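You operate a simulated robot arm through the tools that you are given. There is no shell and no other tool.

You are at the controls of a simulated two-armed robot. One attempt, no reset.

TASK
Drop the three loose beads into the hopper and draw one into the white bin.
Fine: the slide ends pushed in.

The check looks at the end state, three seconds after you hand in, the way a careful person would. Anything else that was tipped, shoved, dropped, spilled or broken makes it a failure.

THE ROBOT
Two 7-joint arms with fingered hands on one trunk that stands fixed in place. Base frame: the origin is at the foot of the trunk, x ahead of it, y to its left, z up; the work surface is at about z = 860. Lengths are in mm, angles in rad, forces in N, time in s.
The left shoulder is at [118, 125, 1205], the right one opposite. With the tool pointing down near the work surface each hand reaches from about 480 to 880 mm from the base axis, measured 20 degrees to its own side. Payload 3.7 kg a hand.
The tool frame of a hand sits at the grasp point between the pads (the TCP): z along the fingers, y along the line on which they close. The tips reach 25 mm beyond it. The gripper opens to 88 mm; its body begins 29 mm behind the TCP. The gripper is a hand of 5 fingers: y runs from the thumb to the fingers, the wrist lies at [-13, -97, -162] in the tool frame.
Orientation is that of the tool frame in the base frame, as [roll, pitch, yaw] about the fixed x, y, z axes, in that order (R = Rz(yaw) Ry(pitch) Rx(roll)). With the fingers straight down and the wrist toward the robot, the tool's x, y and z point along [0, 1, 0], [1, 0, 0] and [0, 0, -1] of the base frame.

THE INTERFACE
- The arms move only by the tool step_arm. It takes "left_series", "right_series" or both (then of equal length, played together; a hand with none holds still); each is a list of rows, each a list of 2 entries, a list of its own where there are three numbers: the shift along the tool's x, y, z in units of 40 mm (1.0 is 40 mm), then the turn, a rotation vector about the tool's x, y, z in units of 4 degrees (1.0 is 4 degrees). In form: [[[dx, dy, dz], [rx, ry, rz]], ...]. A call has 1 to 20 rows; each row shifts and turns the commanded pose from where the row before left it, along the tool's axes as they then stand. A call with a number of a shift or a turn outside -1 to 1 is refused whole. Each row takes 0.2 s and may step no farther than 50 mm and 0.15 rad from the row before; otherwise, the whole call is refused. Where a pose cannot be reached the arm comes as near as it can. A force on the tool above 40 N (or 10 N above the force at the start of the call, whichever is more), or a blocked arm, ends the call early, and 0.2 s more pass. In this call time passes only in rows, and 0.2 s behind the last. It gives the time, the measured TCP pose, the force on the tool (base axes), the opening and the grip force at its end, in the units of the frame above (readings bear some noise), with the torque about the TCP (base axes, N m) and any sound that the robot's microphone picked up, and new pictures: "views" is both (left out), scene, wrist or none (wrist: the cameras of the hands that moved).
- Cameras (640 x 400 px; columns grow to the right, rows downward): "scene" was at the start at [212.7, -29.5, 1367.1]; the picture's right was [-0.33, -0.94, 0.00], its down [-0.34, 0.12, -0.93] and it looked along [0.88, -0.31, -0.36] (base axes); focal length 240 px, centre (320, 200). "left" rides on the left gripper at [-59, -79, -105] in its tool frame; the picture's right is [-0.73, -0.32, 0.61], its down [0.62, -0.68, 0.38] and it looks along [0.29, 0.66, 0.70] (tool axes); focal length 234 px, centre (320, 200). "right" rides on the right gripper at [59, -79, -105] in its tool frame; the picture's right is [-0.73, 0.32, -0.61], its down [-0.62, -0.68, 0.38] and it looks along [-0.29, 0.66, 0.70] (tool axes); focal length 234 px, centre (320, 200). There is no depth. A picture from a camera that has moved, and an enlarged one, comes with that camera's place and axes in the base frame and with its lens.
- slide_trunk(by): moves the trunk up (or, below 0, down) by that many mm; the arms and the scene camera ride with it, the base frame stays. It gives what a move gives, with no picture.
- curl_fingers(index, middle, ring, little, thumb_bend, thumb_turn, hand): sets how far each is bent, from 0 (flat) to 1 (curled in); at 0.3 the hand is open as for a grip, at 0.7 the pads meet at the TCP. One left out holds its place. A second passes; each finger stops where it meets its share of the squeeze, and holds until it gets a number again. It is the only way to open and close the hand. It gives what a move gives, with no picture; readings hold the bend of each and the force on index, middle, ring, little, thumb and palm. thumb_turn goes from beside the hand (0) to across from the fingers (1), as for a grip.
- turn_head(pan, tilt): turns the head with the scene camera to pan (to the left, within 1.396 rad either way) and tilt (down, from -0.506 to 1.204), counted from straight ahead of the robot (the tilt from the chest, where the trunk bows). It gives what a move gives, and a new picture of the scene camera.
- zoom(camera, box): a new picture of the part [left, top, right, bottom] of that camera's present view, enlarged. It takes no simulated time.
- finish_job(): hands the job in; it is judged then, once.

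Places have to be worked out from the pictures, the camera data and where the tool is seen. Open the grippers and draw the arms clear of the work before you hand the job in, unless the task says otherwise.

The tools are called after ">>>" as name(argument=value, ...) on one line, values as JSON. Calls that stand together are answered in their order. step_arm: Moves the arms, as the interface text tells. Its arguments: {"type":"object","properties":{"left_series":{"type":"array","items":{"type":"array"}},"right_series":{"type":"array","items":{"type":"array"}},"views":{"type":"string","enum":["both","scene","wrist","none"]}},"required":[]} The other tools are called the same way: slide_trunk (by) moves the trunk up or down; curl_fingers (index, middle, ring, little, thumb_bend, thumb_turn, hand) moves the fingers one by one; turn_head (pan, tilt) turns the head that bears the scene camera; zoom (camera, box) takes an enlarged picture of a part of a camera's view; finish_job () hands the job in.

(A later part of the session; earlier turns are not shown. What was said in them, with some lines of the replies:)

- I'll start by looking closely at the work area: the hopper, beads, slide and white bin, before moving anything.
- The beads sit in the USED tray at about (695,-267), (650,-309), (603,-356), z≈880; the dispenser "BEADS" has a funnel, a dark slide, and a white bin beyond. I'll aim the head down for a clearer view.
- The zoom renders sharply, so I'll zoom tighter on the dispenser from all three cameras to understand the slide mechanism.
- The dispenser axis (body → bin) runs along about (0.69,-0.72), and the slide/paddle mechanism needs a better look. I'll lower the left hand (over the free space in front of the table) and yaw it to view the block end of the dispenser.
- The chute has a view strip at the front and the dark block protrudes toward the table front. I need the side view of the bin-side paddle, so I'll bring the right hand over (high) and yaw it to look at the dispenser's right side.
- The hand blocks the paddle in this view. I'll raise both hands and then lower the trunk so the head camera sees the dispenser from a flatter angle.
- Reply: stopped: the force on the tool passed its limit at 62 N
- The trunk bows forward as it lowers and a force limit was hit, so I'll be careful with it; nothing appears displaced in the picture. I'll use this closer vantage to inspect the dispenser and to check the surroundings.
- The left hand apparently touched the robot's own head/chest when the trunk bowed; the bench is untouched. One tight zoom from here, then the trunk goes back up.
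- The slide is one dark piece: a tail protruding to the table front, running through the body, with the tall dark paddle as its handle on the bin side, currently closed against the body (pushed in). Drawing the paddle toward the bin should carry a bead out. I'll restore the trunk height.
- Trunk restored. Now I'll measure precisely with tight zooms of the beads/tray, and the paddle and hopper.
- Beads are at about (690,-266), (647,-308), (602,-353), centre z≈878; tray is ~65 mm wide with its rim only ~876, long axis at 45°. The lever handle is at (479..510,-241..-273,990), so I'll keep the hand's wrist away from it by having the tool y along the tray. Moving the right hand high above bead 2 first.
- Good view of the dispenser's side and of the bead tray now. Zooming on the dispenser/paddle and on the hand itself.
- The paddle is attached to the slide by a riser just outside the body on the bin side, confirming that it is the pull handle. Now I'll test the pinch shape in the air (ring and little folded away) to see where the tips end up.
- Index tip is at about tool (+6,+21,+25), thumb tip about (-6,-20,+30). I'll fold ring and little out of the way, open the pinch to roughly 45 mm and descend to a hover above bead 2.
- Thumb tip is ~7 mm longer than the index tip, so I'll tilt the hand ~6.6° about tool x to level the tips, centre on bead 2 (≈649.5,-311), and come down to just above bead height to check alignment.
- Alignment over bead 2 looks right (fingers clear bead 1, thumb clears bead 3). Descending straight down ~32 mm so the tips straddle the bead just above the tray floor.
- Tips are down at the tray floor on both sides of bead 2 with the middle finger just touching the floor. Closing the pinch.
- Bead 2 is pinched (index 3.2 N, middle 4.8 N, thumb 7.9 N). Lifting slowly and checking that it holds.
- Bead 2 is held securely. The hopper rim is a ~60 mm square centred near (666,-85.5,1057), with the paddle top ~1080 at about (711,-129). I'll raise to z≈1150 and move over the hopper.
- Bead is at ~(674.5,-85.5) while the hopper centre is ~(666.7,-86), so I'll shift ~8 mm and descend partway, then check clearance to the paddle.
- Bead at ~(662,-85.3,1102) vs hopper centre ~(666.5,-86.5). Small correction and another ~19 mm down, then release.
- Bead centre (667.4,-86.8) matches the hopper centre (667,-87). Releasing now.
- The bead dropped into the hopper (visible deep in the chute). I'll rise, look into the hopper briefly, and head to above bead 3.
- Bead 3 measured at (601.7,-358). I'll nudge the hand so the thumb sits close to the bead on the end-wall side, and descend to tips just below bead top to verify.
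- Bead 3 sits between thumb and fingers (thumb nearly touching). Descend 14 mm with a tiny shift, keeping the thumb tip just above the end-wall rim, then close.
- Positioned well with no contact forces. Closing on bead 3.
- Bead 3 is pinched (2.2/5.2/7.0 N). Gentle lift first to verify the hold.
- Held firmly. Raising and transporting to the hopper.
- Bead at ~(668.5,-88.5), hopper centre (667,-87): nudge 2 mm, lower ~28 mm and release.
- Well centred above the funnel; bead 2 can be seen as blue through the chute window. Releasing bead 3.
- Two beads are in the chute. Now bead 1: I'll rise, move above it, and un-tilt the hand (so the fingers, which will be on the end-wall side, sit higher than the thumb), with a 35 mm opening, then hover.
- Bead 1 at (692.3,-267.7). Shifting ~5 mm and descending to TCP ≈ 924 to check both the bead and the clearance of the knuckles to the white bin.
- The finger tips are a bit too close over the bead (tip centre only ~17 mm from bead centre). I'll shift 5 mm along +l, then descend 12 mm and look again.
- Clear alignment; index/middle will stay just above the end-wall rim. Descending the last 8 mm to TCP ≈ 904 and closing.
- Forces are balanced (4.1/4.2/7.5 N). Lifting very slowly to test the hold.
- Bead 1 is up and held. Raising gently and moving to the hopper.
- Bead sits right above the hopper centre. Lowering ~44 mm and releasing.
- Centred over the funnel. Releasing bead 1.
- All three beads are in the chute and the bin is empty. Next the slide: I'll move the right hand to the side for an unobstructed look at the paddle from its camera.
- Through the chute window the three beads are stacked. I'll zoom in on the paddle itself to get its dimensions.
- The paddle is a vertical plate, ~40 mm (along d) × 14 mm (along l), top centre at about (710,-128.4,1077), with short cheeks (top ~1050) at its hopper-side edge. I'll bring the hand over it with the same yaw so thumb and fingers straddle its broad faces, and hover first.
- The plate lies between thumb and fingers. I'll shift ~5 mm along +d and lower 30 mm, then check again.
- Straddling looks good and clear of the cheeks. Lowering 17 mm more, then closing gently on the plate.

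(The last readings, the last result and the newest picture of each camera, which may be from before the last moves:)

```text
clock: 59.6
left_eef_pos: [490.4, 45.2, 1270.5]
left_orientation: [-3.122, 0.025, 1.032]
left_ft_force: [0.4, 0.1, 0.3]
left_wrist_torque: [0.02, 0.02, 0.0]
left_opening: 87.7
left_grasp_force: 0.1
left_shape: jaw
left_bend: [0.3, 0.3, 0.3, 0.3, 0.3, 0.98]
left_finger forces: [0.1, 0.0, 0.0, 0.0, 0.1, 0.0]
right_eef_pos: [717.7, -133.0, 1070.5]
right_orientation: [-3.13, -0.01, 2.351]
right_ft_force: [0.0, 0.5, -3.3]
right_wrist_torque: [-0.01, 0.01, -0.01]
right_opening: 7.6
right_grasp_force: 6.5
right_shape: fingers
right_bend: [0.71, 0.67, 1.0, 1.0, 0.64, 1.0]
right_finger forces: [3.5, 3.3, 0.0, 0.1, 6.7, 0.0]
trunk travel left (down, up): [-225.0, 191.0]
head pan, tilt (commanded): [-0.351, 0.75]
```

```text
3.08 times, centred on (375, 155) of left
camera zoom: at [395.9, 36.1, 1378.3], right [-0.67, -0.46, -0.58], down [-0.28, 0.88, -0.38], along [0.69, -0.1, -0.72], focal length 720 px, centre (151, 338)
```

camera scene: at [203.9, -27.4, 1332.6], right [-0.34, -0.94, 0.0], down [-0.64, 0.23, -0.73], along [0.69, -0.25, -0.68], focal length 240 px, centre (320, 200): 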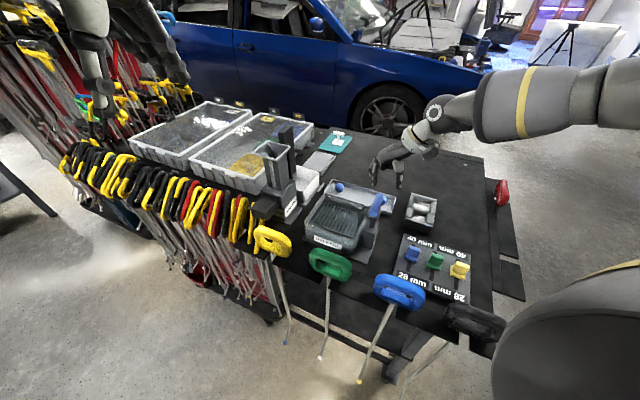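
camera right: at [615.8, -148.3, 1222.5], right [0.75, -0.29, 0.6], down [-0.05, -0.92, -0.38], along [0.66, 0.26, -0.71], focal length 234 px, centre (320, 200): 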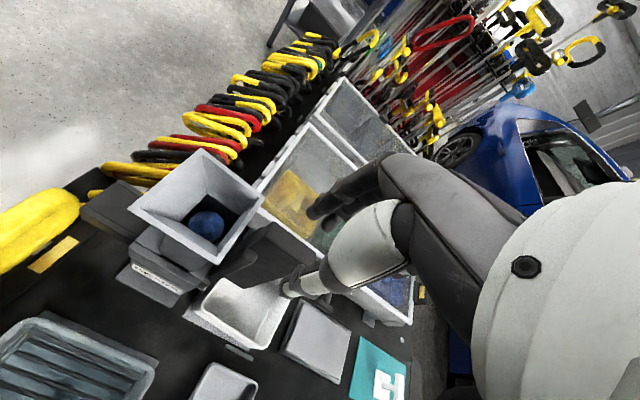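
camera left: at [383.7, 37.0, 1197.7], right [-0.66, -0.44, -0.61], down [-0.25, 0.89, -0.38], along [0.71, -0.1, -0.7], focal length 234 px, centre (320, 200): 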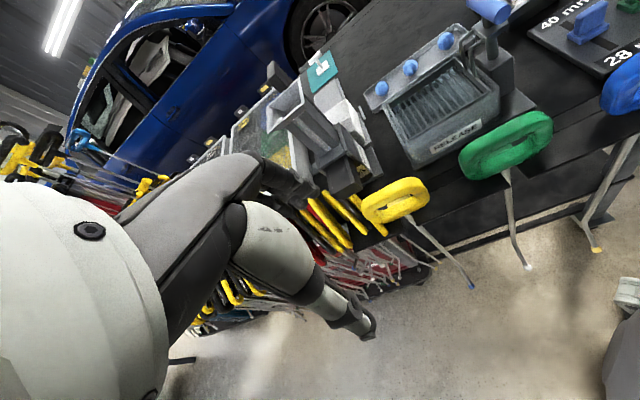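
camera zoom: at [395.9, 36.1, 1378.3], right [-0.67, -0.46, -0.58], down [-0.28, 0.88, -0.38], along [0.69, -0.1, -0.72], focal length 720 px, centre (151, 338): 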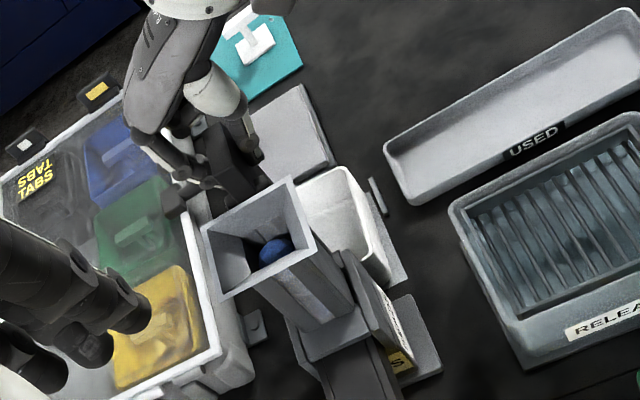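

The plate is gripped (≈6.7 N). I'll draw it gently 10 mm along +d (tool −x) and watch force and whether the slide tail follows.

>>> step_arm(right_series=[[[-0.06, 0, 0], [0, 0, 0]], [[-0.06, 0, 0], [0, 0, 0]], [[-0.06, 0, 0], [0, 0, 0]], [[-0.06, 0, 0], [0, 0, 0]]], views="none")

>>> zoom(camera="scene", box=[240, 90, 330, 220])

>>> zoom(camera="left", box=[320, 90, 430, 220])

>>> zoom(camera="right", box=[220, 150, 400, 330])

```text
clock: 60.6
left_eef_pos: [491.2, 44.7, 1270.8]
left_orientation: [-3.121, 0.025, 1.031]
left_ft_force: [0.3, -0.5, 0.0]
left_wrist_torque: [0.01, -0.04, 0.0]
left_opening: 87.7
left_grasp_force: 0.0
left_shape: jaw
left_bend: [0.3, 0.3, 0.3, 0.3, 0.3, 0.98]
left_finger forces: [0.0, 0.0, 0.0, 0.1, 0.0, 0.0]
right_eef_pos: [724.6, -140.4, 1070.6]
right_orientation: [-3.132, -0.01, 2.352]
right_ft_force: [1.3, 1.7, -2.5]
right_wrist_torque: [0.0, 0.0, 0.02]
right_opening: 8.0
right_grasp_force: 6.2
right_shape: fingers
right_bend: [0.71, 0.67, 1.0, 1.0, 0.64, 1.0]
right_finger forces: [3.9, 3.8, 0.0, 0.0, 6.1, 0.0]
trunk travel left (down, up): [-225.0, 191.0]
head pan, tilt (commanded): [-0.351, 0.75]
```

```text
3.08 times, centred on (285, 155) of scene
camera zoom: at [203.5, -27.0, 1332.7], right [-0.34, -0.94, 0.0], down [-0.64, 0.23, -0.73], along [0.69, -0.25, -0.68], focal length 739 px, centre (428, 338)
```

zoom: 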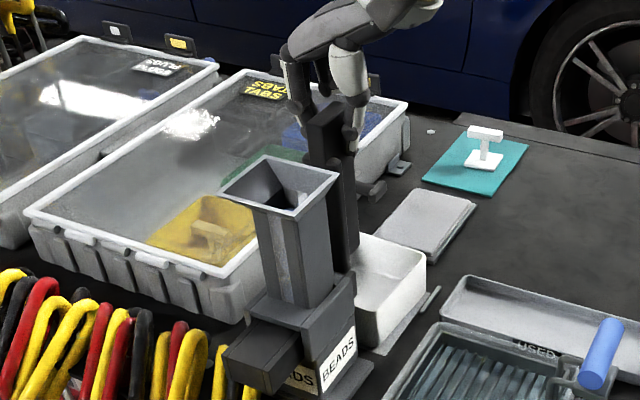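

```text
3.08 times, centred on (375, 155) of left
camera zoom: at [395.8, 36.2, 1378.4], right [-0.67, -0.46, -0.58], down [-0.28, 0.88, -0.38], along [0.69, -0.1, -0.72], focal length 720 px, centre (151, 338)
```

zoom: 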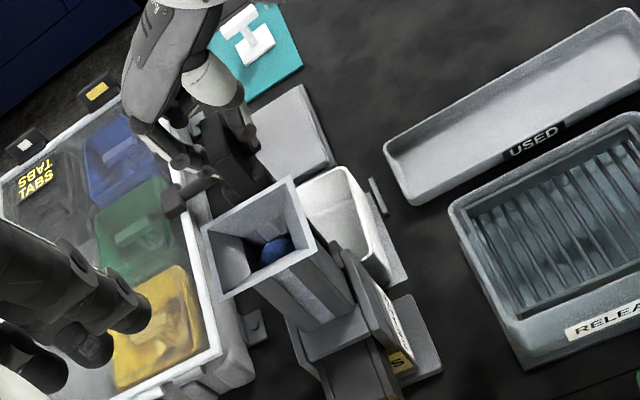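

```text
2.22 times, centred on (310, 240) of right
camera zoom: at [628.7, -154.1, 1177.3], right [0.75, -0.29, 0.6], down [-0.05, -0.92, -0.38], along [0.66, 0.26, -0.71], focal length 520 px, centre (342, 111)
```

zoom: 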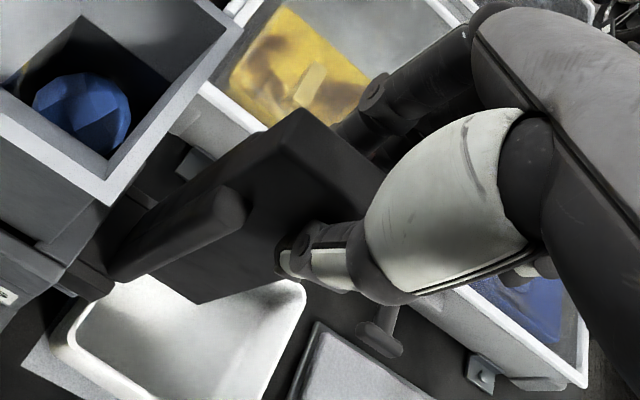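

The slide moves freely: paddle followed 10 mm, tail retracted, body stayed put, only ~2 N. Continuing the draw in small increments.

>>> step_arm(right_series=[[[-0.12, 0, 0], [0, 0, 0]], [[-0.12, 0, 0], [0, 0, 0]], [[-0.12, 0, 0], [0, 0, 0]], [[-0.12, 0, 0], [0, 0, 0]], [[-0.12, 0, 0], [0, 0, 0]], [[-0.12, 0, 0], [0, 0, 0]]], views="none")

>>> zoom(camera="scene", box=[240, 90, 330, 220])

>>> zoom(camera="left", box=[320, 90, 430, 220])

>>> zoom(camera="right", box=[180, 150, 360, 350])

```text
clock: 62.0
left_eef_pos: [489.6, 44.5, 1269.9]
left_orientation: [-3.121, 0.024, 1.033]
left_ft_force: [-0.1, 0.5, 0.0]
left_wrist_torque: [0.0, 0.0, -0.01]
left_opening: 87.8
left_grasp_force: 0.0
left_shape: jaw
left_bend: [0.3, 0.3, 0.3, 0.3, 0.3, 0.98]
left_finger forces: [0.0, 0.0, 0.0, 0.0, 0.0, 0.0]
right_eef_pos: [745.1, -160.8, 1071.6]
right_orientation: [-3.131, -0.011, 2.353]
right_ft_force: [0.2, 0.7, -0.4]
right_wrist_torque: [-0.01, -0.03, 0.02]
right_opening: 7.7
right_grasp_force: 7.3
right_shape: fingers
right_bend: [0.71, 0.67, 1.0, 1.0, 0.65, 1.0]
right_finger forces: [3.7, 3.8, 0.0, 0.1, 6.6, 0.0]
trunk travel left (down, up): [-225.0, 191.0]
head pan, tilt (commanded): [-0.351, 0.75]
```

```text
3.08 times, centred on (285, 155) of scene
camera zoom: at [203.4, -27.0, 1332.7], right [-0.34, -0.94, 0.0], down [-0.64, 0.23, -0.73], along [0.69, -0.25, -0.68], focal length 739 px, centre (428, 338)
```

zoom: 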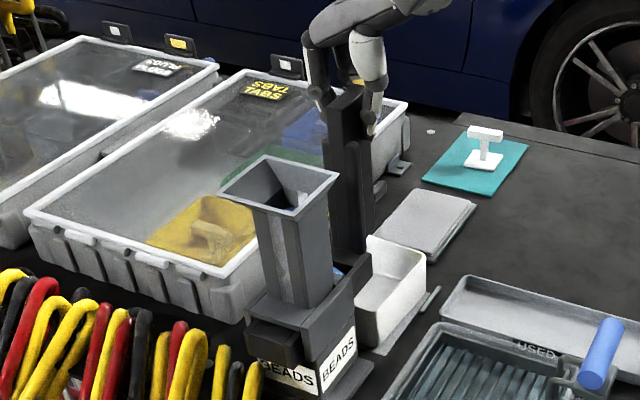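

```text
3.08 times, centred on (375, 155) of left
camera zoom: at [395.6, 36.2, 1378.4], right [-0.67, -0.46, -0.58], down [-0.28, 0.88, -0.38], along [0.69, -0.1, -0.72], focal length 720 px, centre (151, 338)
```

zoom: 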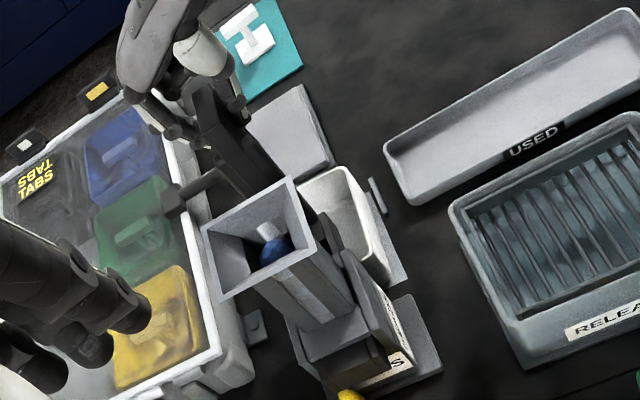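

```text
2.00 times, centred on (270, 250) of right
camera zoom: at [649.0, -174.5, 1177.1], right [0.75, -0.29, 0.6], down [-0.05, -0.92, -0.38], along [0.66, 0.26, -0.71], focal length 468 px, centre (420, 100)
```

zoom: 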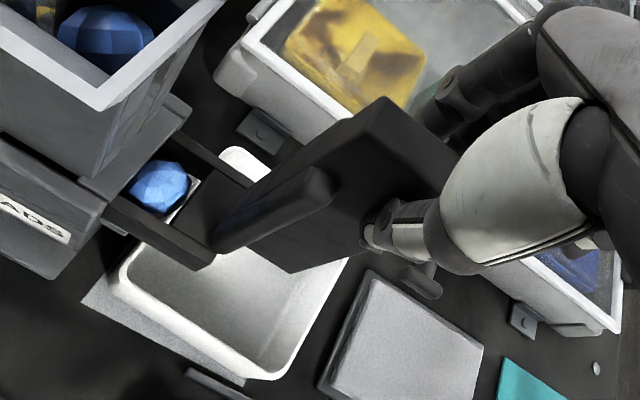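

The slide's pocket has come out with one bead in it, over a small shelf at the bin's edge. Continuing the draw so the pocket clears the shelf over the bin.

>>> step_arm(right_series=[[[-0.12, 0, 0], [0, 0, 0]], [[-0.12, 0, 0], [0, 0, 0]], [[-0.12, 0, 0], [0, 0, 0]], [[-0.12, 0, 0], [0, 0, 0]]], views="none")

>>> zoom(camera="scene", box=[240, 90, 330, 220])

>>> zoom(camera="right", box=[160, 150, 340, 350])

```text
clock: 63.0
left_eef_pos: [490.1, 44.8, 1269.9]
left_orientation: [-3.121, 0.024, 1.033]
left_ft_force: [0.4, -0.1, -0.1]
left_wrist_torque: [0.0, 0.0, -0.03]
left_opening: 87.7
left_grasp_force: 0.0
left_shape: jaw
left_bend: [0.3, 0.3, 0.3, 0.3, 0.3, 0.98]
left_finger forces: [0.0, 0.0, 0.1, 0.1, 0.0, 0.0]
right_eef_pos: [757.9, -174.2, 1069.7]
right_orientation: [-3.131, -0.011, 2.353]
right_ft_force: [2.5, 2.5, 2.4]
right_wrist_torque: [0.01, -0.02, 0.01]
right_opening: 7.9
right_grasp_force: 7.1
right_shape: fingers
right_bend: [0.71, 0.67, 1.0, 1.0, 0.65, 1.0]
right_finger forces: [4.4, 4.4, 0.0, 0.1, 6.5, 0.0]
trunk travel left (down, up): [-225.0, 191.0]
head pan, tilt (commanded): [-0.351, 0.75]
```

```text
3.08 times, centred on (285, 155) of scene
camera zoom: at [203.2, -26.8, 1332.8], right [-0.34, -0.94, 0.0], down [-0.64, 0.23, -0.73], along [0.69, -0.25, -0.68], focal length 739 px, centre (428, 338)
```

zoom: 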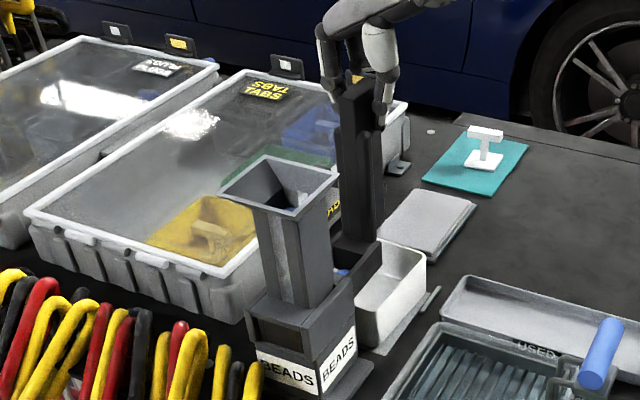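

```text
2.00 times, centred on (250, 250) of right
camera zoom: at [662.0, -188.0, 1176.4], right [0.75, -0.29, 0.6], down [-0.05, -0.92, -0.38], along [0.66, 0.26, -0.71], focal length 468 px, centre (460, 100)
```

zoom: 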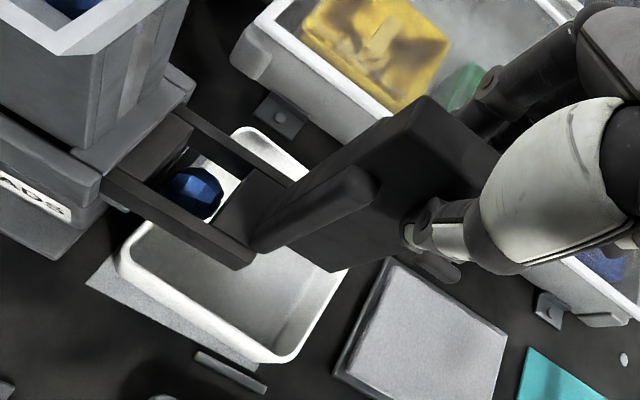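

The slide is now drawn ~58 mm and its tail is flush. I'll zoom closely to see whether the bead has really dropped into the bin.

>>> zoom(camera="right", box=[180, 190, 270, 290])

>>> zoom(camera="scene", box=[275, 160, 320, 215])

>>> zoom(camera="left", box=[350, 120, 420, 200])

```text
4.00 times, centred on (225, 240) of right
camera zoom: at [662.0, -188.0, 1176.4], right [0.75, -0.29, 0.6], down [-0.05, -0.92, -0.38], along [0.66, 0.26, -0.71], focal length 937 px, centre (700, 40)
```

zoom: 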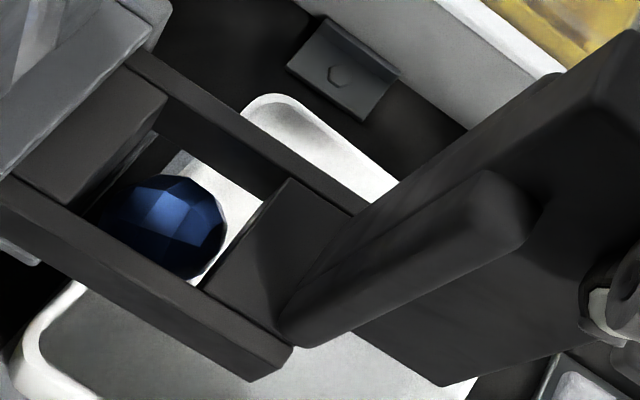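

```text
7.27 times, centred on (298, 188) of scene
camera zoom: at [203.2, -26.8, 1332.8], right [-0.34, -0.94, 0.0], down [-0.64, 0.23, -0.73], along [0.69, -0.25, -0.68], focal length 1747 px, centre (484, 291)
```

zoom: 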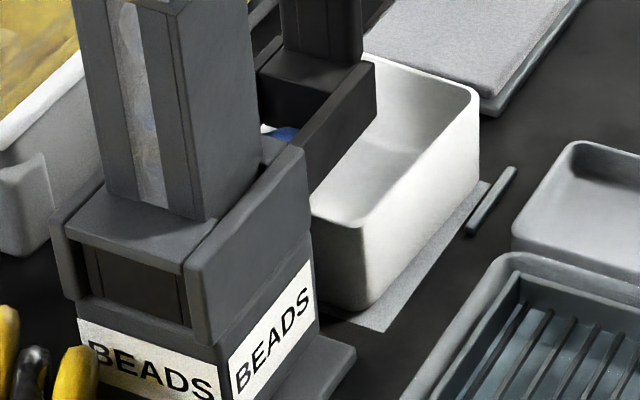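

```text
5.00 times, centred on (385, 160) of left
camera zoom: at [395.4, 36.4, 1378.5], right [-0.67, -0.47, -0.58], down [-0.28, 0.88, -0.39], along [0.69, -0.1, -0.72], focal length 1171 px, centre (-5, 400)
```

zoom: 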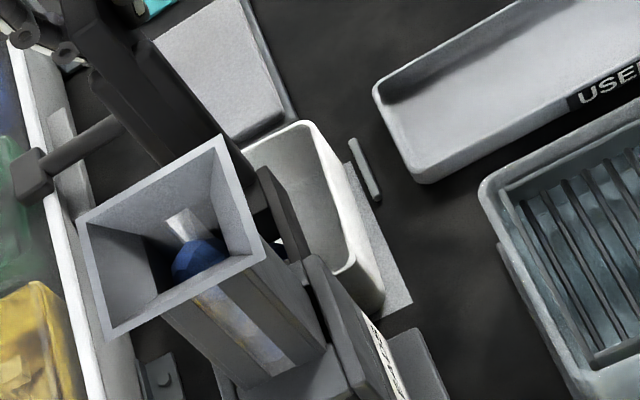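

The bead is still at pocket level (z≈930), just dipping over the shelf edge, so the slide needs a bit more draw. Continuing a few mm with force monitoring.

>>> step_arm(right_series=[[[-0.1, 0, 0], [0, 0, 0]], [[-0.1, 0, 0], [0, 0, 0]]], views="none")

>>> zoom(camera="right", box=[160, 180, 270, 300])

>>> zoom(camera="scene", box=[275, 160, 320, 215])

```text
clock: 63.6
left_eef_pos: [489.2, 45.1, 1271.2]
left_orientation: [-3.123, 0.027, 1.033]
left_ft_force: [0.4, -0.8, 0.2]
left_wrist_torque: [0.03, -0.01, 0.01]
left_opening: 87.7
left_grasp_force: 0.1
left_shape: jaw
left_bend: [0.3, 0.3, 0.3, 0.3, 0.3, 0.98]
left_finger forces: [0.0, 0.0, 0.0, 0.0, 0.0, 0.1]
right_eef_pos: [760.5, -178.0, 1069.4]
right_orientation: [-3.134, -0.008, 2.352]
right_ft_force: [4.9, 6.0, 4.8]
right_wrist_torque: [0.11, -0.07, 0.05]
right_opening: 7.7
right_grasp_force: 9.0
right_shape: fingers
right_bend: [0.71, 0.65, 1.0, 1.0, 0.66, 1.0]
right_finger forces: [6.1, 6.1, 0.1, 0.1, 5.1, 0.0]
trunk travel left (down, up): [-225.0, 191.0]
head pan, tilt (commanded): [-0.351, 0.75]
```

```text
3.33 times, centred on (215, 240) of right
camera zoom: at [664.2, -192.6, 1176.0], right [0.75, -0.29, 0.6], down [-0.05, -0.92, -0.38], along [0.66, 0.26, -0.7], focal length 781 px, centre (670, 67)
```

zoom: 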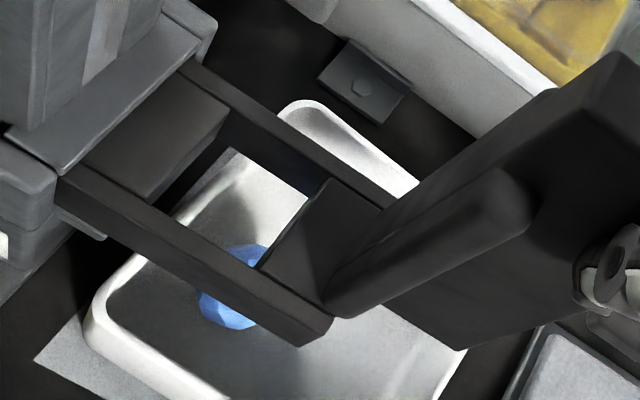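

```text
7.27 times, centred on (298, 188) of scene
camera zoom: at [203.2, -26.2, 1332.9], right [-0.34, -0.94, 0.0], down [-0.64, 0.23, -0.73], along [0.69, -0.25, -0.68], focal length 1747 px, centre (484, 291)
```

zoom: 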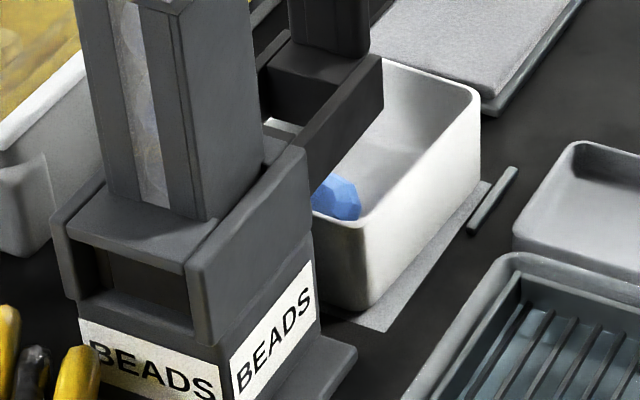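

The bead dropped into the white bin and the slide reached its stop (~8 N); the body hasn't moved. Now pushing the slide back in gently along −d.

>>> step_arm(right_series=[[[0.08, 0, 0], [0, 0, 0]], [[0.12, 0, 0], [0, 0, 0]], [[0.12, 0, 0], [0, 0, 0]], [[0.12, 0, 0], [0, 0, 0]], [[0.12, 0, 0], [0, 0, 0]], [[0.12, 0, 0], [0, 0, 0]], [[0.12, 0, 0], [0, 0, 0]]], views="none")

>>> zoom(camera="right", box=[160, 140, 300, 310])

>>> zoom(camera="scene", box=[250, 100, 330, 215])

```text
clock: 65.2
left_eef_pos: [490.1, 44.5, 1269.2]
left_orientation: [-3.122, 0.024, 1.034]
left_ft_force: [-0.2, 0.1, -0.4]
left_wrist_torque: [0.01, -0.01, 0.01]
left_opening: 87.7
left_grasp_force: 0.1
left_shape: jaw
left_bend: [0.3, 0.3, 0.3, 0.3, 0.3, 0.98]
left_finger forces: [0.0, 0.1, 0.0, 0.0, 0.0, 0.0]
right_eef_pos: [740.5, -157.4, 1069.6]
right_orientation: [-3.129, -0.01, 2.352]
right_ft_force: [2.1, 1.4, 1.2]
right_wrist_torque: [0.03, -0.04, 0.0]
right_opening: 8.0
right_grasp_force: 7.8
right_shape: fingers
right_bend: [0.71, 0.66, 1.0, 1.0, 0.66, 1.0]
right_finger forces: [4.5, 4.4, 0.0, 0.1, 6.3, 0.0]
trunk travel left (down, up): [-225.0, 191.0]
head pan, tilt (commanded): [-0.351, 0.75]
```

```text
2.35 times, centred on (230, 225) of right
camera zoom: at [644.4, -171.3, 1176.8], right [0.75, -0.29, 0.6], down [-0.05, -0.92, -0.38], along [0.66, 0.26, -0.71], focal length 551 px, centre (532, 141)
```

zoom: 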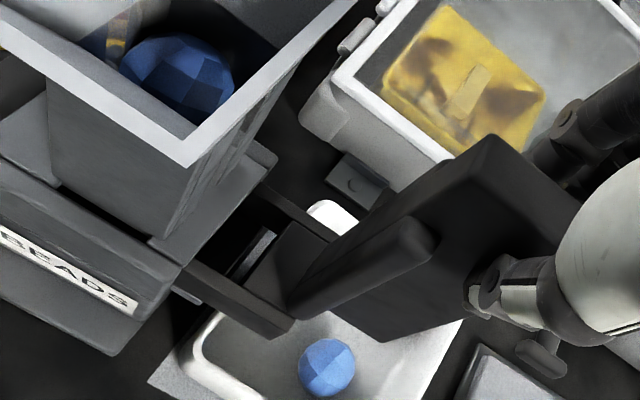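

```text
3.48 times, centred on (290, 158) of scene
camera zoom: at [203.5, -26.9, 1332.6], right [-0.34, -0.94, 0.0], down [-0.64, 0.23, -0.73], along [0.69, -0.25, -0.68], focal length 835 px, centre (424, 348)
```

zoom: 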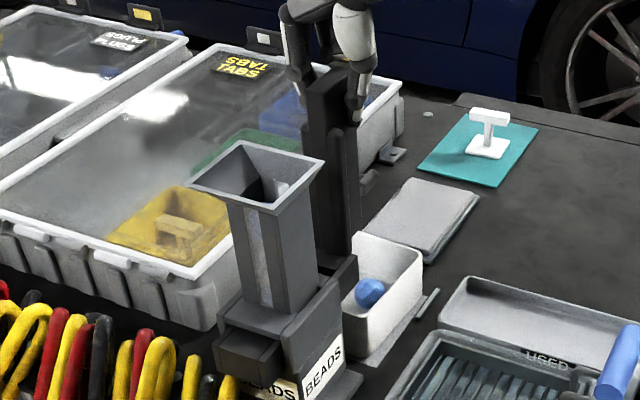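

One bead is resting in the bin, and the slide is about a third returned. Continuing to push in.

>>> step_arm(right_series=[[[0.12, 0, 0], [0, 0, 0]], [[0.12, 0, 0], [0, 0, 0]], [[0.12, 0, 0], [0, 0, 0]], [[0.12, 0, 0], [0, 0, 0]], [[0.12, 0, 0], [0, 0, 0]]], views="none")

>>> zoom(camera="right", box=[160, 140, 320, 310])

>>> zoom(camera="scene", box=[250, 100, 330, 215])

```text
clock: 66.5
left_eef_pos: [490.4, 44.2, 1269.1]
left_orientation: [-3.12, 0.024, 1.035]
left_ft_force: [0.0, 0.7, -0.3]
left_wrist_torque: [0.0, 0.03, 0.01]
left_opening: 87.8
left_grasp_force: 0.0
left_shape: jaw
left_bend: [0.3, 0.3, 0.3, 0.3, 0.3, 0.98]
left_finger forces: [0.0, 0.1, 0.1, 0.0, 0.0, 0.0]
right_eef_pos: [722.6, -140.0, 1070.1]
right_orientation: [-3.131, -0.011, 2.352]
right_ft_force: [2.9, 1.4, -1.0]
right_wrist_torque: [0.06, 0.0, 0.0]
right_opening: 8.0
right_grasp_force: 7.7
right_shape: fingers
right_bend: [0.71, 0.66, 1.0, 1.0, 0.65, 1.0]
right_finger forces: [4.4, 4.3, 0.1, 0.0, 6.0, 0.0]
trunk travel left (down, up): [-225.0, 191.0]
head pan, tilt (commanded): [-0.351, 0.75]
```

```text
2.35 times, centred on (240, 225) of right
camera zoom: at [627.3, -153.8, 1176.8], right [0.75, -0.29, 0.6], down [-0.05, -0.92, -0.38], along [0.66, 0.26, -0.71], focal length 551 px, centre (508, 141)
```

zoom: 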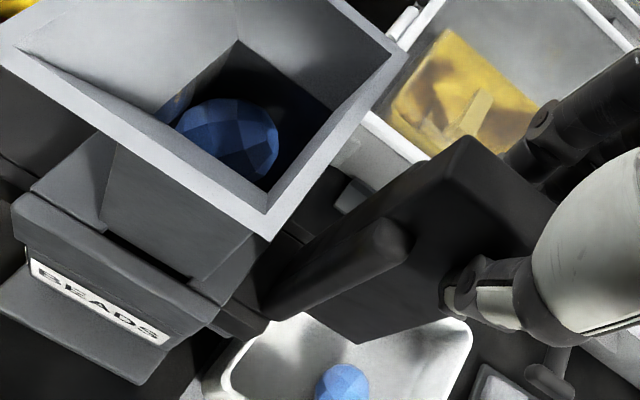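

```text
3.48 times, centred on (290, 158) of scene
camera zoom: at [203.6, -26.8, 1332.7], right [-0.34, -0.94, 0.0], down [-0.64, 0.23, -0.73], along [0.69, -0.25, -0.68], focal length 835 px, centre (424, 348)
```

zoom: 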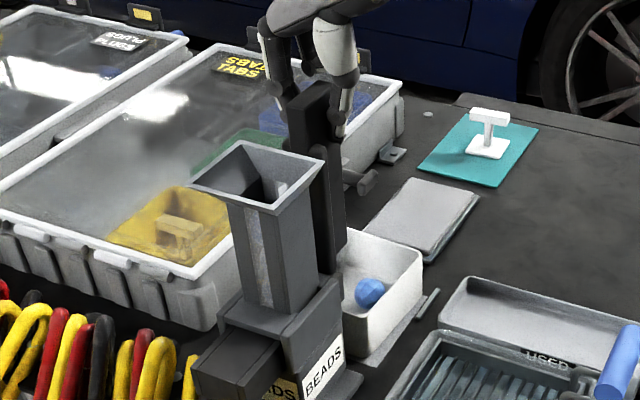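

Nearly closed (≈8 mm to go). Finishing the push with small steps and watching the force for the stop.

>>> step_arm(right_series=[[[0.06, 0, 0], [0, 0, 0]], [[0.06, 0, 0], [0, 0, 0]], [[0.05, 0, 0], [0, 0, 0]]], views="none")

>>> zoom(camera="scene", box=[250, 100, 330, 215])

>>> zoom(camera="right", box=[160, 140, 320, 310])

```text
clock: 67.2
left_eef_pos: [489.1, 45.2, 1269.8]
left_orientation: [-3.119, 0.026, 1.034]
left_ft_force: [0.0, 0.8, 0.4]
left_wrist_torque: [0.0, 0.02, -0.01]
left_opening: 87.7
left_grasp_force: 0.1
left_shape: jaw
left_bend: [0.3, 0.3, 0.3, 0.3, 0.3, 0.98]
left_finger forces: [0.0, 0.0, 0.1, 0.0, 0.1, 0.0]
right_eef_pos: [718.3, -134.6, 1070.4]
right_orientation: [-3.13, -0.012, 2.352]
right_ft_force: [-0.7, 2.8, -1.1]
right_wrist_torque: [0.0, 0.02, 0.03]
right_opening: 7.9
right_grasp_force: 7.1
right_shape: fingers
right_bend: [0.71, 0.66, 1.0, 1.0, 0.65, 1.0]
right_finger forces: [3.9, 3.8, 0.0, 0.0, 6.6, 0.1]
trunk travel left (down, up): [-225.0, 191.0]
head pan, tilt (commanded): [-0.351, 0.75]
```

```text
3.48 times, centred on (290, 158) of scene
camera zoom: at [203.3, -26.9, 1332.7], right [-0.34, -0.94, 0.0], down [-0.64, 0.23, -0.73], along [0.69, -0.25, -0.68], focal length 835 px, centre (424, 348)
```

zoom: 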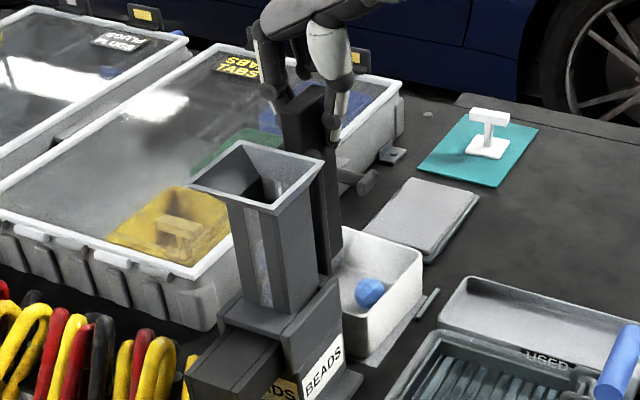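

```text
2.35 times, centred on (240, 225) of right
camera zoom: at [622.9, -148.9, 1177.1], right [0.75, -0.29, 0.6], down [-0.05, -0.92, -0.38], along [0.66, 0.26, -0.71], focal length 551 px, centre (508, 141)
```

zoom: 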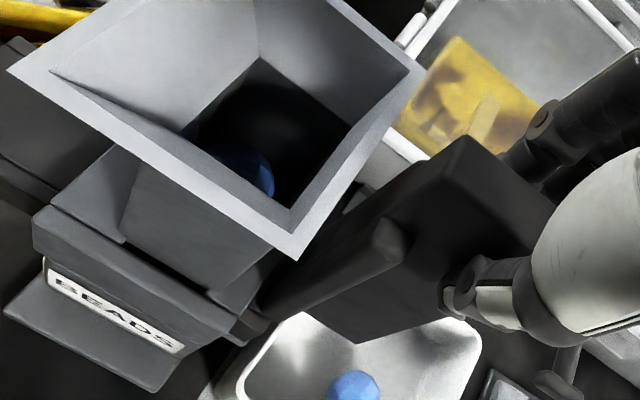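

The bead column dropped one level (next bead entered the pocket), and the slide is within ~2 mm of its start. A last gentle push to seat it.

>>> step_arm(right_series=[[[0.04, 0, 0], [0, 0, 0]], [[0.04, 0, 0], [0, 0, 0]]], views="none")

>>> zoom(camera="right", box=[200, 180, 300, 290])

>>> zoom(camera="scene", box=[245, 115, 335, 225])

```text
clock: 67.8
left_eef_pos: [490.1, 43.9, 1271.4]
left_orientation: [-3.12, 0.025, 1.034]
left_ft_force: [0.0, -0.4, 1.2]
left_wrist_torque: [0.02, 0.02, 0.03]
left_opening: 87.7
left_grasp_force: 0.1
left_shape: jaw
left_bend: [0.3, 0.3, 0.3, 0.3, 0.3, 0.98]
left_finger forces: [0.1, 0.1, 0.1, 0.0, 0.1, 0.0]
right_eef_pos: [716.7, -132.2, 1068.7]
right_orientation: [-3.134, -0.011, 2.353]
right_ft_force: [2.6, 0.7, -0.2]
right_wrist_torque: [0.0, -0.03, 0.01]
right_opening: 7.7
right_grasp_force: 7.5
right_shape: fingers
right_bend: [0.71, 0.66, 1.0, 1.0, 0.65, 1.0]
right_finger forces: [4.3, 4.2, 0.1, 0.0, 6.4, 0.1]
trunk travel left (down, up): [-225.0, 191.0]
head pan, tilt (commanded): [-0.351, 0.75]
```

```text
3.64 times, centred on (250, 235) of right
camera zoom: at [621.0, -147.4, 1176.6], right [0.75, -0.29, 0.6], down [-0.05, -0.92, -0.38], along [0.66, 0.26, -0.7], focal length 852 px, centre (574, 73)
```

zoom: 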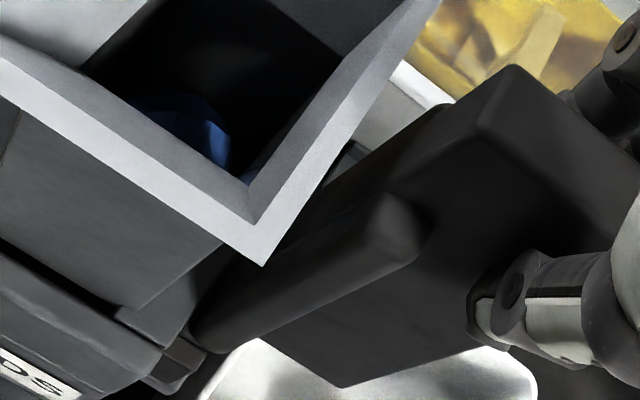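

```text
3.64 times, centred on (290, 170) of scene
camera zoom: at [203.6, -27.1, 1332.7], right [-0.34, -0.94, 0.0], down [-0.64, 0.23, -0.73], along [0.69, -0.25, -0.68], focal length 873 px, centre (429, 309)
```

zoom: 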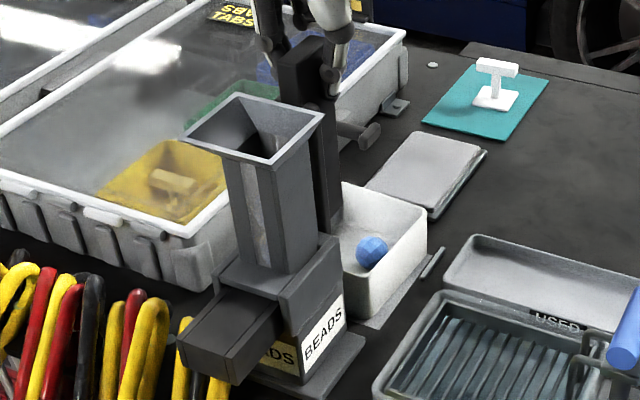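

The view matches the initial closed state exactly (tail and paddle positions). I'll test with 2 mm more push to confirm it's against its stop.

>>> step_arm(right_series=[[[0.03, 0, 0], [0, 0, 0]], [[0.03, 0, 0], [0, 0, 0]]], views="none")

>>> zoom(camera="scene", box=[245, 115, 335, 225])

```text
clock: 68.5
left_eef_pos: [490.8, 43.8, 1269.3]
left_orientation: [-3.121, 0.022, 1.034]
left_ft_force: [0.4, 0.0, 0.7]
left_wrist_torque: [-0.02, 0.01, 0.02]
left_opening: 87.9
left_grasp_force: 0.1
left_shape: jaw
left_bend: [0.3, 0.3, 0.3, 0.3, 0.3, 0.98]
left_finger forces: [0.0, 0.0, 0.1, 0.0, 0.1, 0.1]
right_eef_pos: [715.4, -131.5, 1071.3]
right_orientation: [-3.132, -0.01, 2.351]
right_ft_force: [5.4, -1.8, -0.6]
right_wrist_torque: [-0.02, -0.1, 0.01]
right_opening: 7.9
right_grasp_force: 7.1
right_shape: fingers
right_bend: [0.71, 0.66, 1.0, 1.0, 0.65, 1.0]
right_finger forces: [4.4, 4.4, 0.0, 0.0, 6.3, 0.0]
trunk travel left (down, up): [-225.0, 191.0]
head pan, tilt (commanded): [-0.351, 0.75]
```

```text
3.64 times, centred on (290, 170) of scene
camera zoom: at [204.1, -27.4, 1332.6], right [-0.34, -0.94, 0.0], down [-0.64, 0.23, -0.73], along [0.69, -0.25, -0.68], focal length 873 px, centre (429, 309)
```

zoom: 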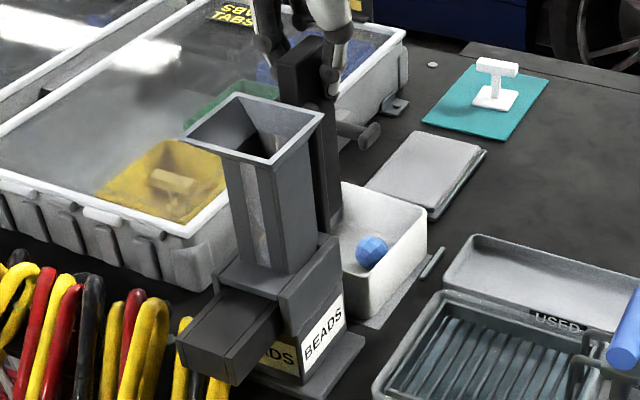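

Reaction rose to ~5 N along the slide with no movement: it's seated. Opening the fingers now.

>>> curl_fingers(hand="right", index=0.48, middle=0.48, thumb_bend=0.48)

>>> step_arm(right_series=[[[0, 0, -0.4], [0, 0, 0]], [[0, 0, -0.8], [0, 0, 0]], [[0, 0, -0.9], [0, 0, 0]], [[0, 0, -0.9], [0, 0, 0]]], views="both")

>>> zoom(camera="scene", box=[245, 115, 335, 225])

>>> zoom(camera="left", box=[340, 100, 440, 220])

```text
clock: 69.5
left_eef_pos: [490.0, 44.1, 1270.0]
left_orientation: [-3.119, 0.025, 1.034]
left_ft_force: [-0.7, 1.0, -0.9]
left_wrist_torque: [0.02, 0.0, -0.04]
left_opening: 87.8
left_grasp_force: 0.1
left_shape: jaw
left_bend: [0.3, 0.3, 0.3, 0.3, 0.3, 0.98]
left_finger forces: [0.1, 0.1, 0.0, 0.1, 0.0, 0.0]
right_eef_pos: [715.7, -131.7, 1070.4]
right_orientation: [-3.13, -0.011, 2.353]
right_ft_force: [0.1, 0.5, -0.5]
right_wrist_torque: [0.0, -0.01, 0.01]
right_opening: 45.5
right_grasp_force: 0.1
right_shape: fingers
right_bend: [0.48, 0.48, 1.0, 1.0, 0.48, 1.0]
right_finger forces: [0.1, 0.0, 0.0, 0.1, 0.0, 0.1]
trunk travel left (down, up): [-225.0, 191.0]
head pan, tilt (commanded): [-0.351, 0.75]
```

```text
clock: 70.5
left_eef_pos: [489.6, 44.6, 1270.4]
left_orientation: [-3.122, 0.027, 1.031]
left_ft_force: [-0.2, -0.1, 0.0]
left_wrist_torque: [0.01, -0.01, 0.01]
left_opening: 87.5
left_grasp_force: 0.1
left_shape: jaw
left_bend: [0.3, 0.3, 0.3, 0.3, 0.3, 0.98]
left_finger forces: [0.1, 0.0, 0.0, 0.0, 0.0, 0.0]
right_eef_pos: [716.6, -129.6, 1190.2]
right_orientation: [-3.13, -0.01, 2.352]
right_ft_force: [0.5, -0.1, 0.3]
right_wrist_torque: [-0.04, -0.02, 0.03]
right_opening: 45.4
right_grasp_force: 0.1
right_shape: fingers
right_bend: [0.48, 0.48, 1.0, 1.0, 0.48, 1.0]
right_finger forces: [0.0, 0.0, 0.1, 0.1, 0.0, 0.0]
trunk travel left (down, up): [-225.0, 191.0]
head pan, tilt (commanded): [-0.351, 0.75]
camera scene: at [203.0, -27.1, 1332.8], right [-0.34, -0.94, 0.0], down [-0.64, 0.23, -0.73], along [0.69, -0.25, -0.68], focal length 240 px, centre (320, 200)
camera right: at [620.1, -143.3, 1296.2], right [0.75, -0.29, 0.6], down [-0.05, -0.92, -0.38], along [0.66, 0.26, -0.71], focal length 234 px, centre (320, 200)
```

scene: 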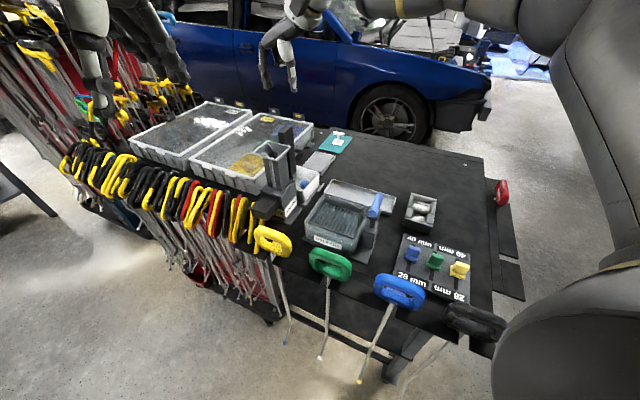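
right: 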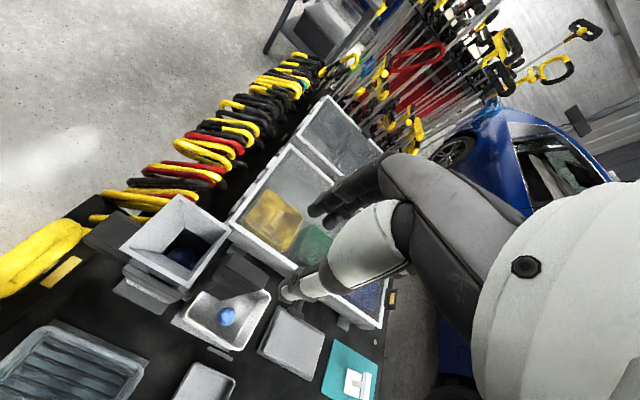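

```text
3.64 times, centred on (290, 170) of scene
camera zoom: at [203.0, -27.1, 1332.8], right [-0.34, -0.94, 0.0], down [-0.64, 0.23, -0.73], along [0.69, -0.25, -0.68], focal length 873 px, centre (429, 309)
```

zoom: 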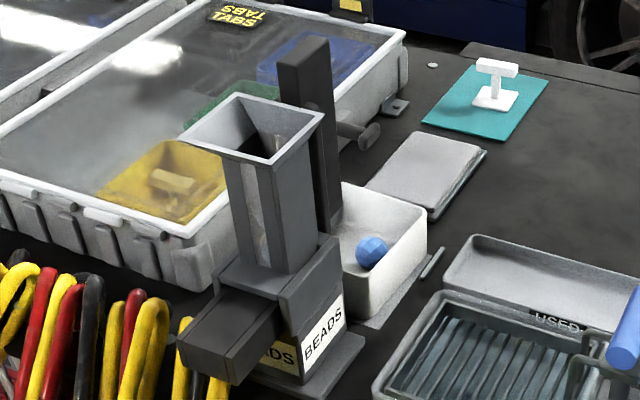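

```text
3.33 times, centred on (390, 160) of left
camera zoom: at [395.2, 36.1, 1378.6], right [-0.67, -0.46, -0.58], down [-0.28, 0.88, -0.39], along [0.69, -0.1, -0.72], focal length 781 px, centre (87, 333)
```

zoom: 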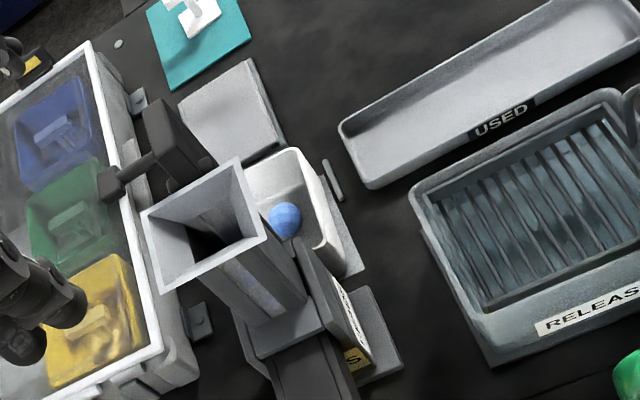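

Now verifying: tray position vs. the start (same zoom box), the hopper contents, and the bin.

>>> zoom(camera="scene", box=[320, 170, 400, 220])

>>> zoom(camera="right", box=[110, 180, 290, 370])

>>> zoom(camera="scene", box=[265, 135, 325, 210])

```text
8.00 times, centred on (360, 195) of scene
camera zoom: at [203.0, -27.1, 1332.8], right [-0.34, -0.94, 0.0], down [-0.64, 0.23, -0.73], along [0.69, -0.25, -0.68], focal length 1922 px, centre (0, 240)
```

zoom: 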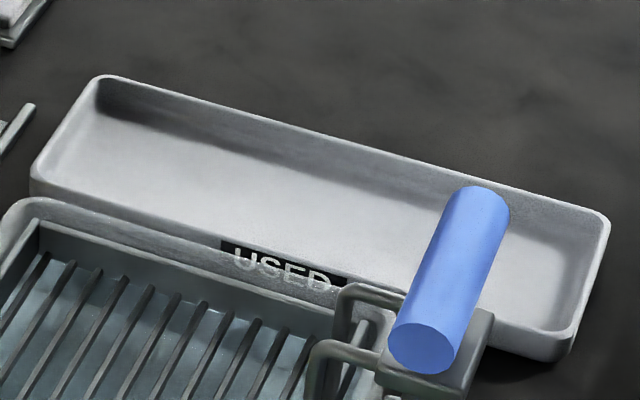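

```text
2.11 times, centred on (200, 275) of right
camera zoom: at [620.1, -143.3, 1296.2], right [0.75, -0.29, 0.6], down [-0.05, -0.92, -0.38], along [0.66, 0.26, -0.71], focal length 493 px, centre (573, 42)
```

zoom: 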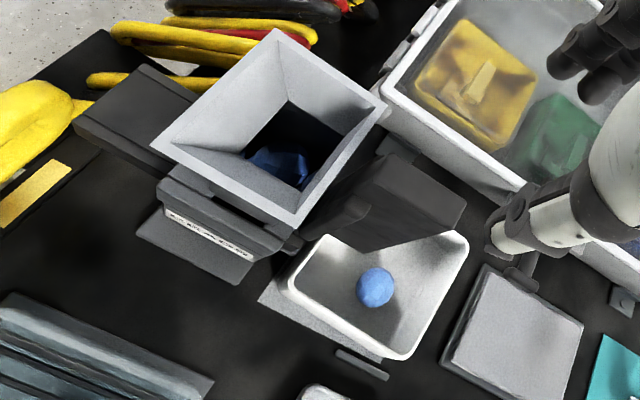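

```text
5.33 times, centred on (295, 172) of scene
camera zoom: at [203.0, -27.1, 1332.8], right [-0.34, -0.94, 0.0], down [-0.64, 0.23, -0.73], along [0.69, -0.25, -0.68], focal length 1281 px, centre (453, 347)
```

zoom: 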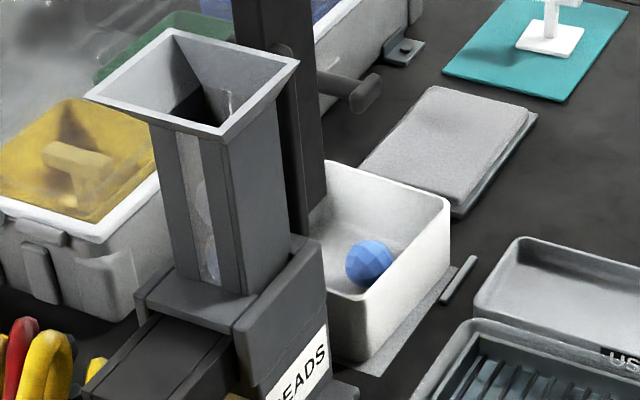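

Everything matches: tray unmoved, one bead in the bin, two in the hopper, slide seated in. Now withdrawing the right arm and opening its hand fully.

>>> step_arm(right_series=[[[0, 0, -0.6], [0, 0, 0]], [[0.1, -0.6, -0.5], [0, 0, 0]], [[0.1, -0.853, -0.2], [0, 0, 0]], [[0.1, -0.853, -0.2], [0, 0, 0]], [[0.1, -0.853, -0.2], [0, 0, 0]], [[0.1, -0.853, -0.2], [0, 0, 0]], [[0.1, -0.853, 0], [0, 0, 0]], [[0.1, -0.853, 0], [0, 0, 0]], [[-0.3, -0.853, 0], [0, 0, 0]], [[-0.3, -0.6, 0], [0, 0, 0]]], views="scene")

>>> curl_fingers(hand="right", index=0.3, middle=0.3, ring=0.3, little=0.3, thumb_bend=0.3)

>>> zoom(camera="scene", box=[200, 90, 520, 330])

>>> zoom(camera="right", box=[0, 0, 640, 400])

```text
clock: 72.7
left_eef_pos: [489.6, 44.7, 1270.9]
left_orientation: [-3.12, 0.024, 1.033]
left_ft_force: [0.1, -0.1, -0.1]
left_wrist_torque: [-0.01, 0.01, 0.0]
left_opening: 87.7
left_grasp_force: 0.1
left_shape: jaw
left_bend: [0.3, 0.3, 0.3, 0.3, 0.3, 0.98]
left_finger forces: [0.0, 0.0, 0.1, 0.0, 0.0, 0.0]
right_eef_pos: [513.1, -331.6, 1267.8]
right_orientation: [-3.132, -0.01, 2.354]
right_ft_force: [-0.5, -0.2, 0.7]
right_wrist_torque: [-0.01, 0.0, 0.0]
right_opening: 45.4
right_grasp_force: 0.1
right_shape: fingers
right_bend: [0.48, 0.48, 1.0, 1.0, 0.48, 1.0]
right_finger forces: [0.0, 0.0, 0.0, 0.1, 0.0, 0.0]
trunk travel left (down, up): [-225.0, 191.0]
head pan, tilt (commanded): [-0.351, 0.75]
camera scene: at [203.0, -27.4, 1332.8], right [-0.34, -0.94, 0.0], down [-0.64, 0.23, -0.73], along [0.69, -0.25, -0.68], focal length 240 px, centre (320, 200)
```

scene: 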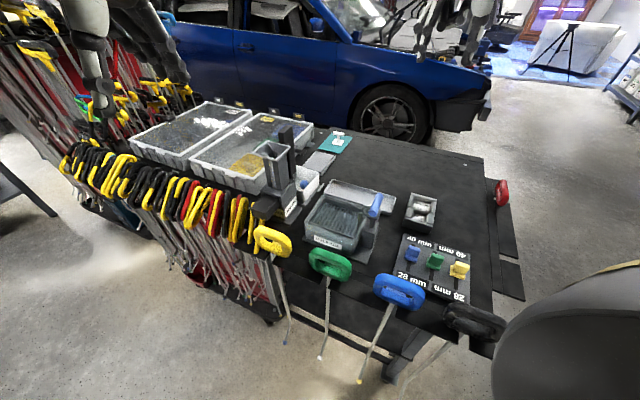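

```text
clock: 73.7
left_eef_pos: [489.6, 43.3, 1270.2]
left_orientation: [-3.121, 0.025, 1.035]
left_ft_force: [-1.1, -0.1, 0.2]
left_wrist_torque: [-0.03, 0.0, -0.02]
left_opening: 87.6
left_grasp_force: 0.1
left_shape: jaw
left_bend: [0.3, 0.3, 0.3, 0.3, 0.3, 0.98]
left_finger forces: [0.1, 0.0, 0.0, 0.1, 0.1, 0.0]
right_eef_pos: [512.3, -331.6, 1268.9]
right_orientation: [-3.131, -0.01, 2.352]
right_ft_force: [-0.4, 0.7, 0.2]
right_wrist_torque: [0.0, 0.0, 0.03]
right_opening: 84.6
right_grasp_force: 0.0
right_shape: fingers
right_bend: [0.3, 0.3, 0.3, 0.3, 0.3, 0.98]
right_finger forces: [0.0, 0.0, 0.0, 0.1, 0.0, 0.0]
trunk travel left (down, up): [-225.0, 191.0]
head pan, tilt (commanded): [-0.351, 0.75]
```

```text
1.67 times, centred on (360, 210) of scene
camera zoom: at [203.2, -27.1, 1332.7], right [-0.34, -0.94, 0.0], down [-0.64, 0.23, -0.73], along [0.69, -0.25, -0.68], focal length 400 px, centre (253, 183)
```

zoom: 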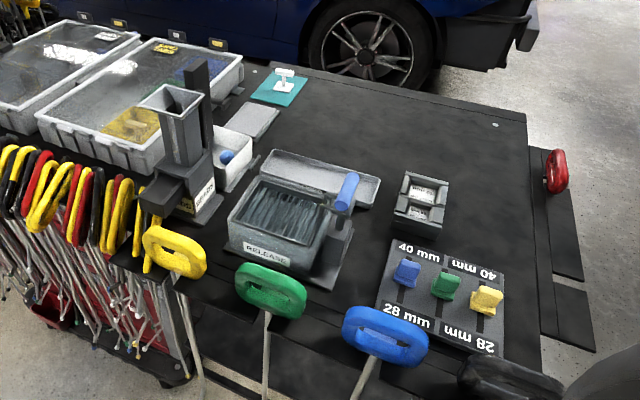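

```text
1.00 times, centred on (320, 200) of right (not enlarged: the box is as wide or as high as the picture)
camera zoom: at [416.8, -344.3, 1374.5], right [0.75, -0.29, 0.6], down [-0.05, -0.92, -0.38], along [0.66, 0.26, -0.71], focal length 234 px, centre (320, 200)
```

zoom: 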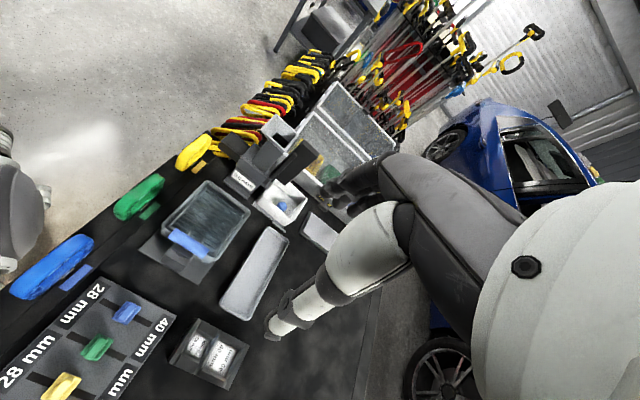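

Both hands are open and clear, the slide is pushed in, one bead is in the white bin, two are in the hopper, and the bench is otherwise unchanged. Handing in.

>>> finish_job()

```text
The job is handed in.
```

The job is handed in. All three beads went into the hopper, and one was drawn into the white bin. The other two are still in the hopper, and the slide is pushed back in against its stop.

- **Drawing the bead:** I drew the slide about 62 mm towards the bin, until it met its stop. The bead dropped just short of that point. The push back ended with about 5 N of resistance and no movement. The closed slide matches its starting position in the camera view.
- **Rest of the bench:** The USED tray and the dispenser body match their starting positions in the zoomed pictures. Nothing else looks moved.
- **Force stop early on:** Lowering the trunk for a better view tripped the force limit at 62 N. The trunk bows forward as it lowers, and the left hand probably touched the robot's own head or chest. I raised the trunk again and found nothing displaced on the bench.

Both hands are open and clear of the work.
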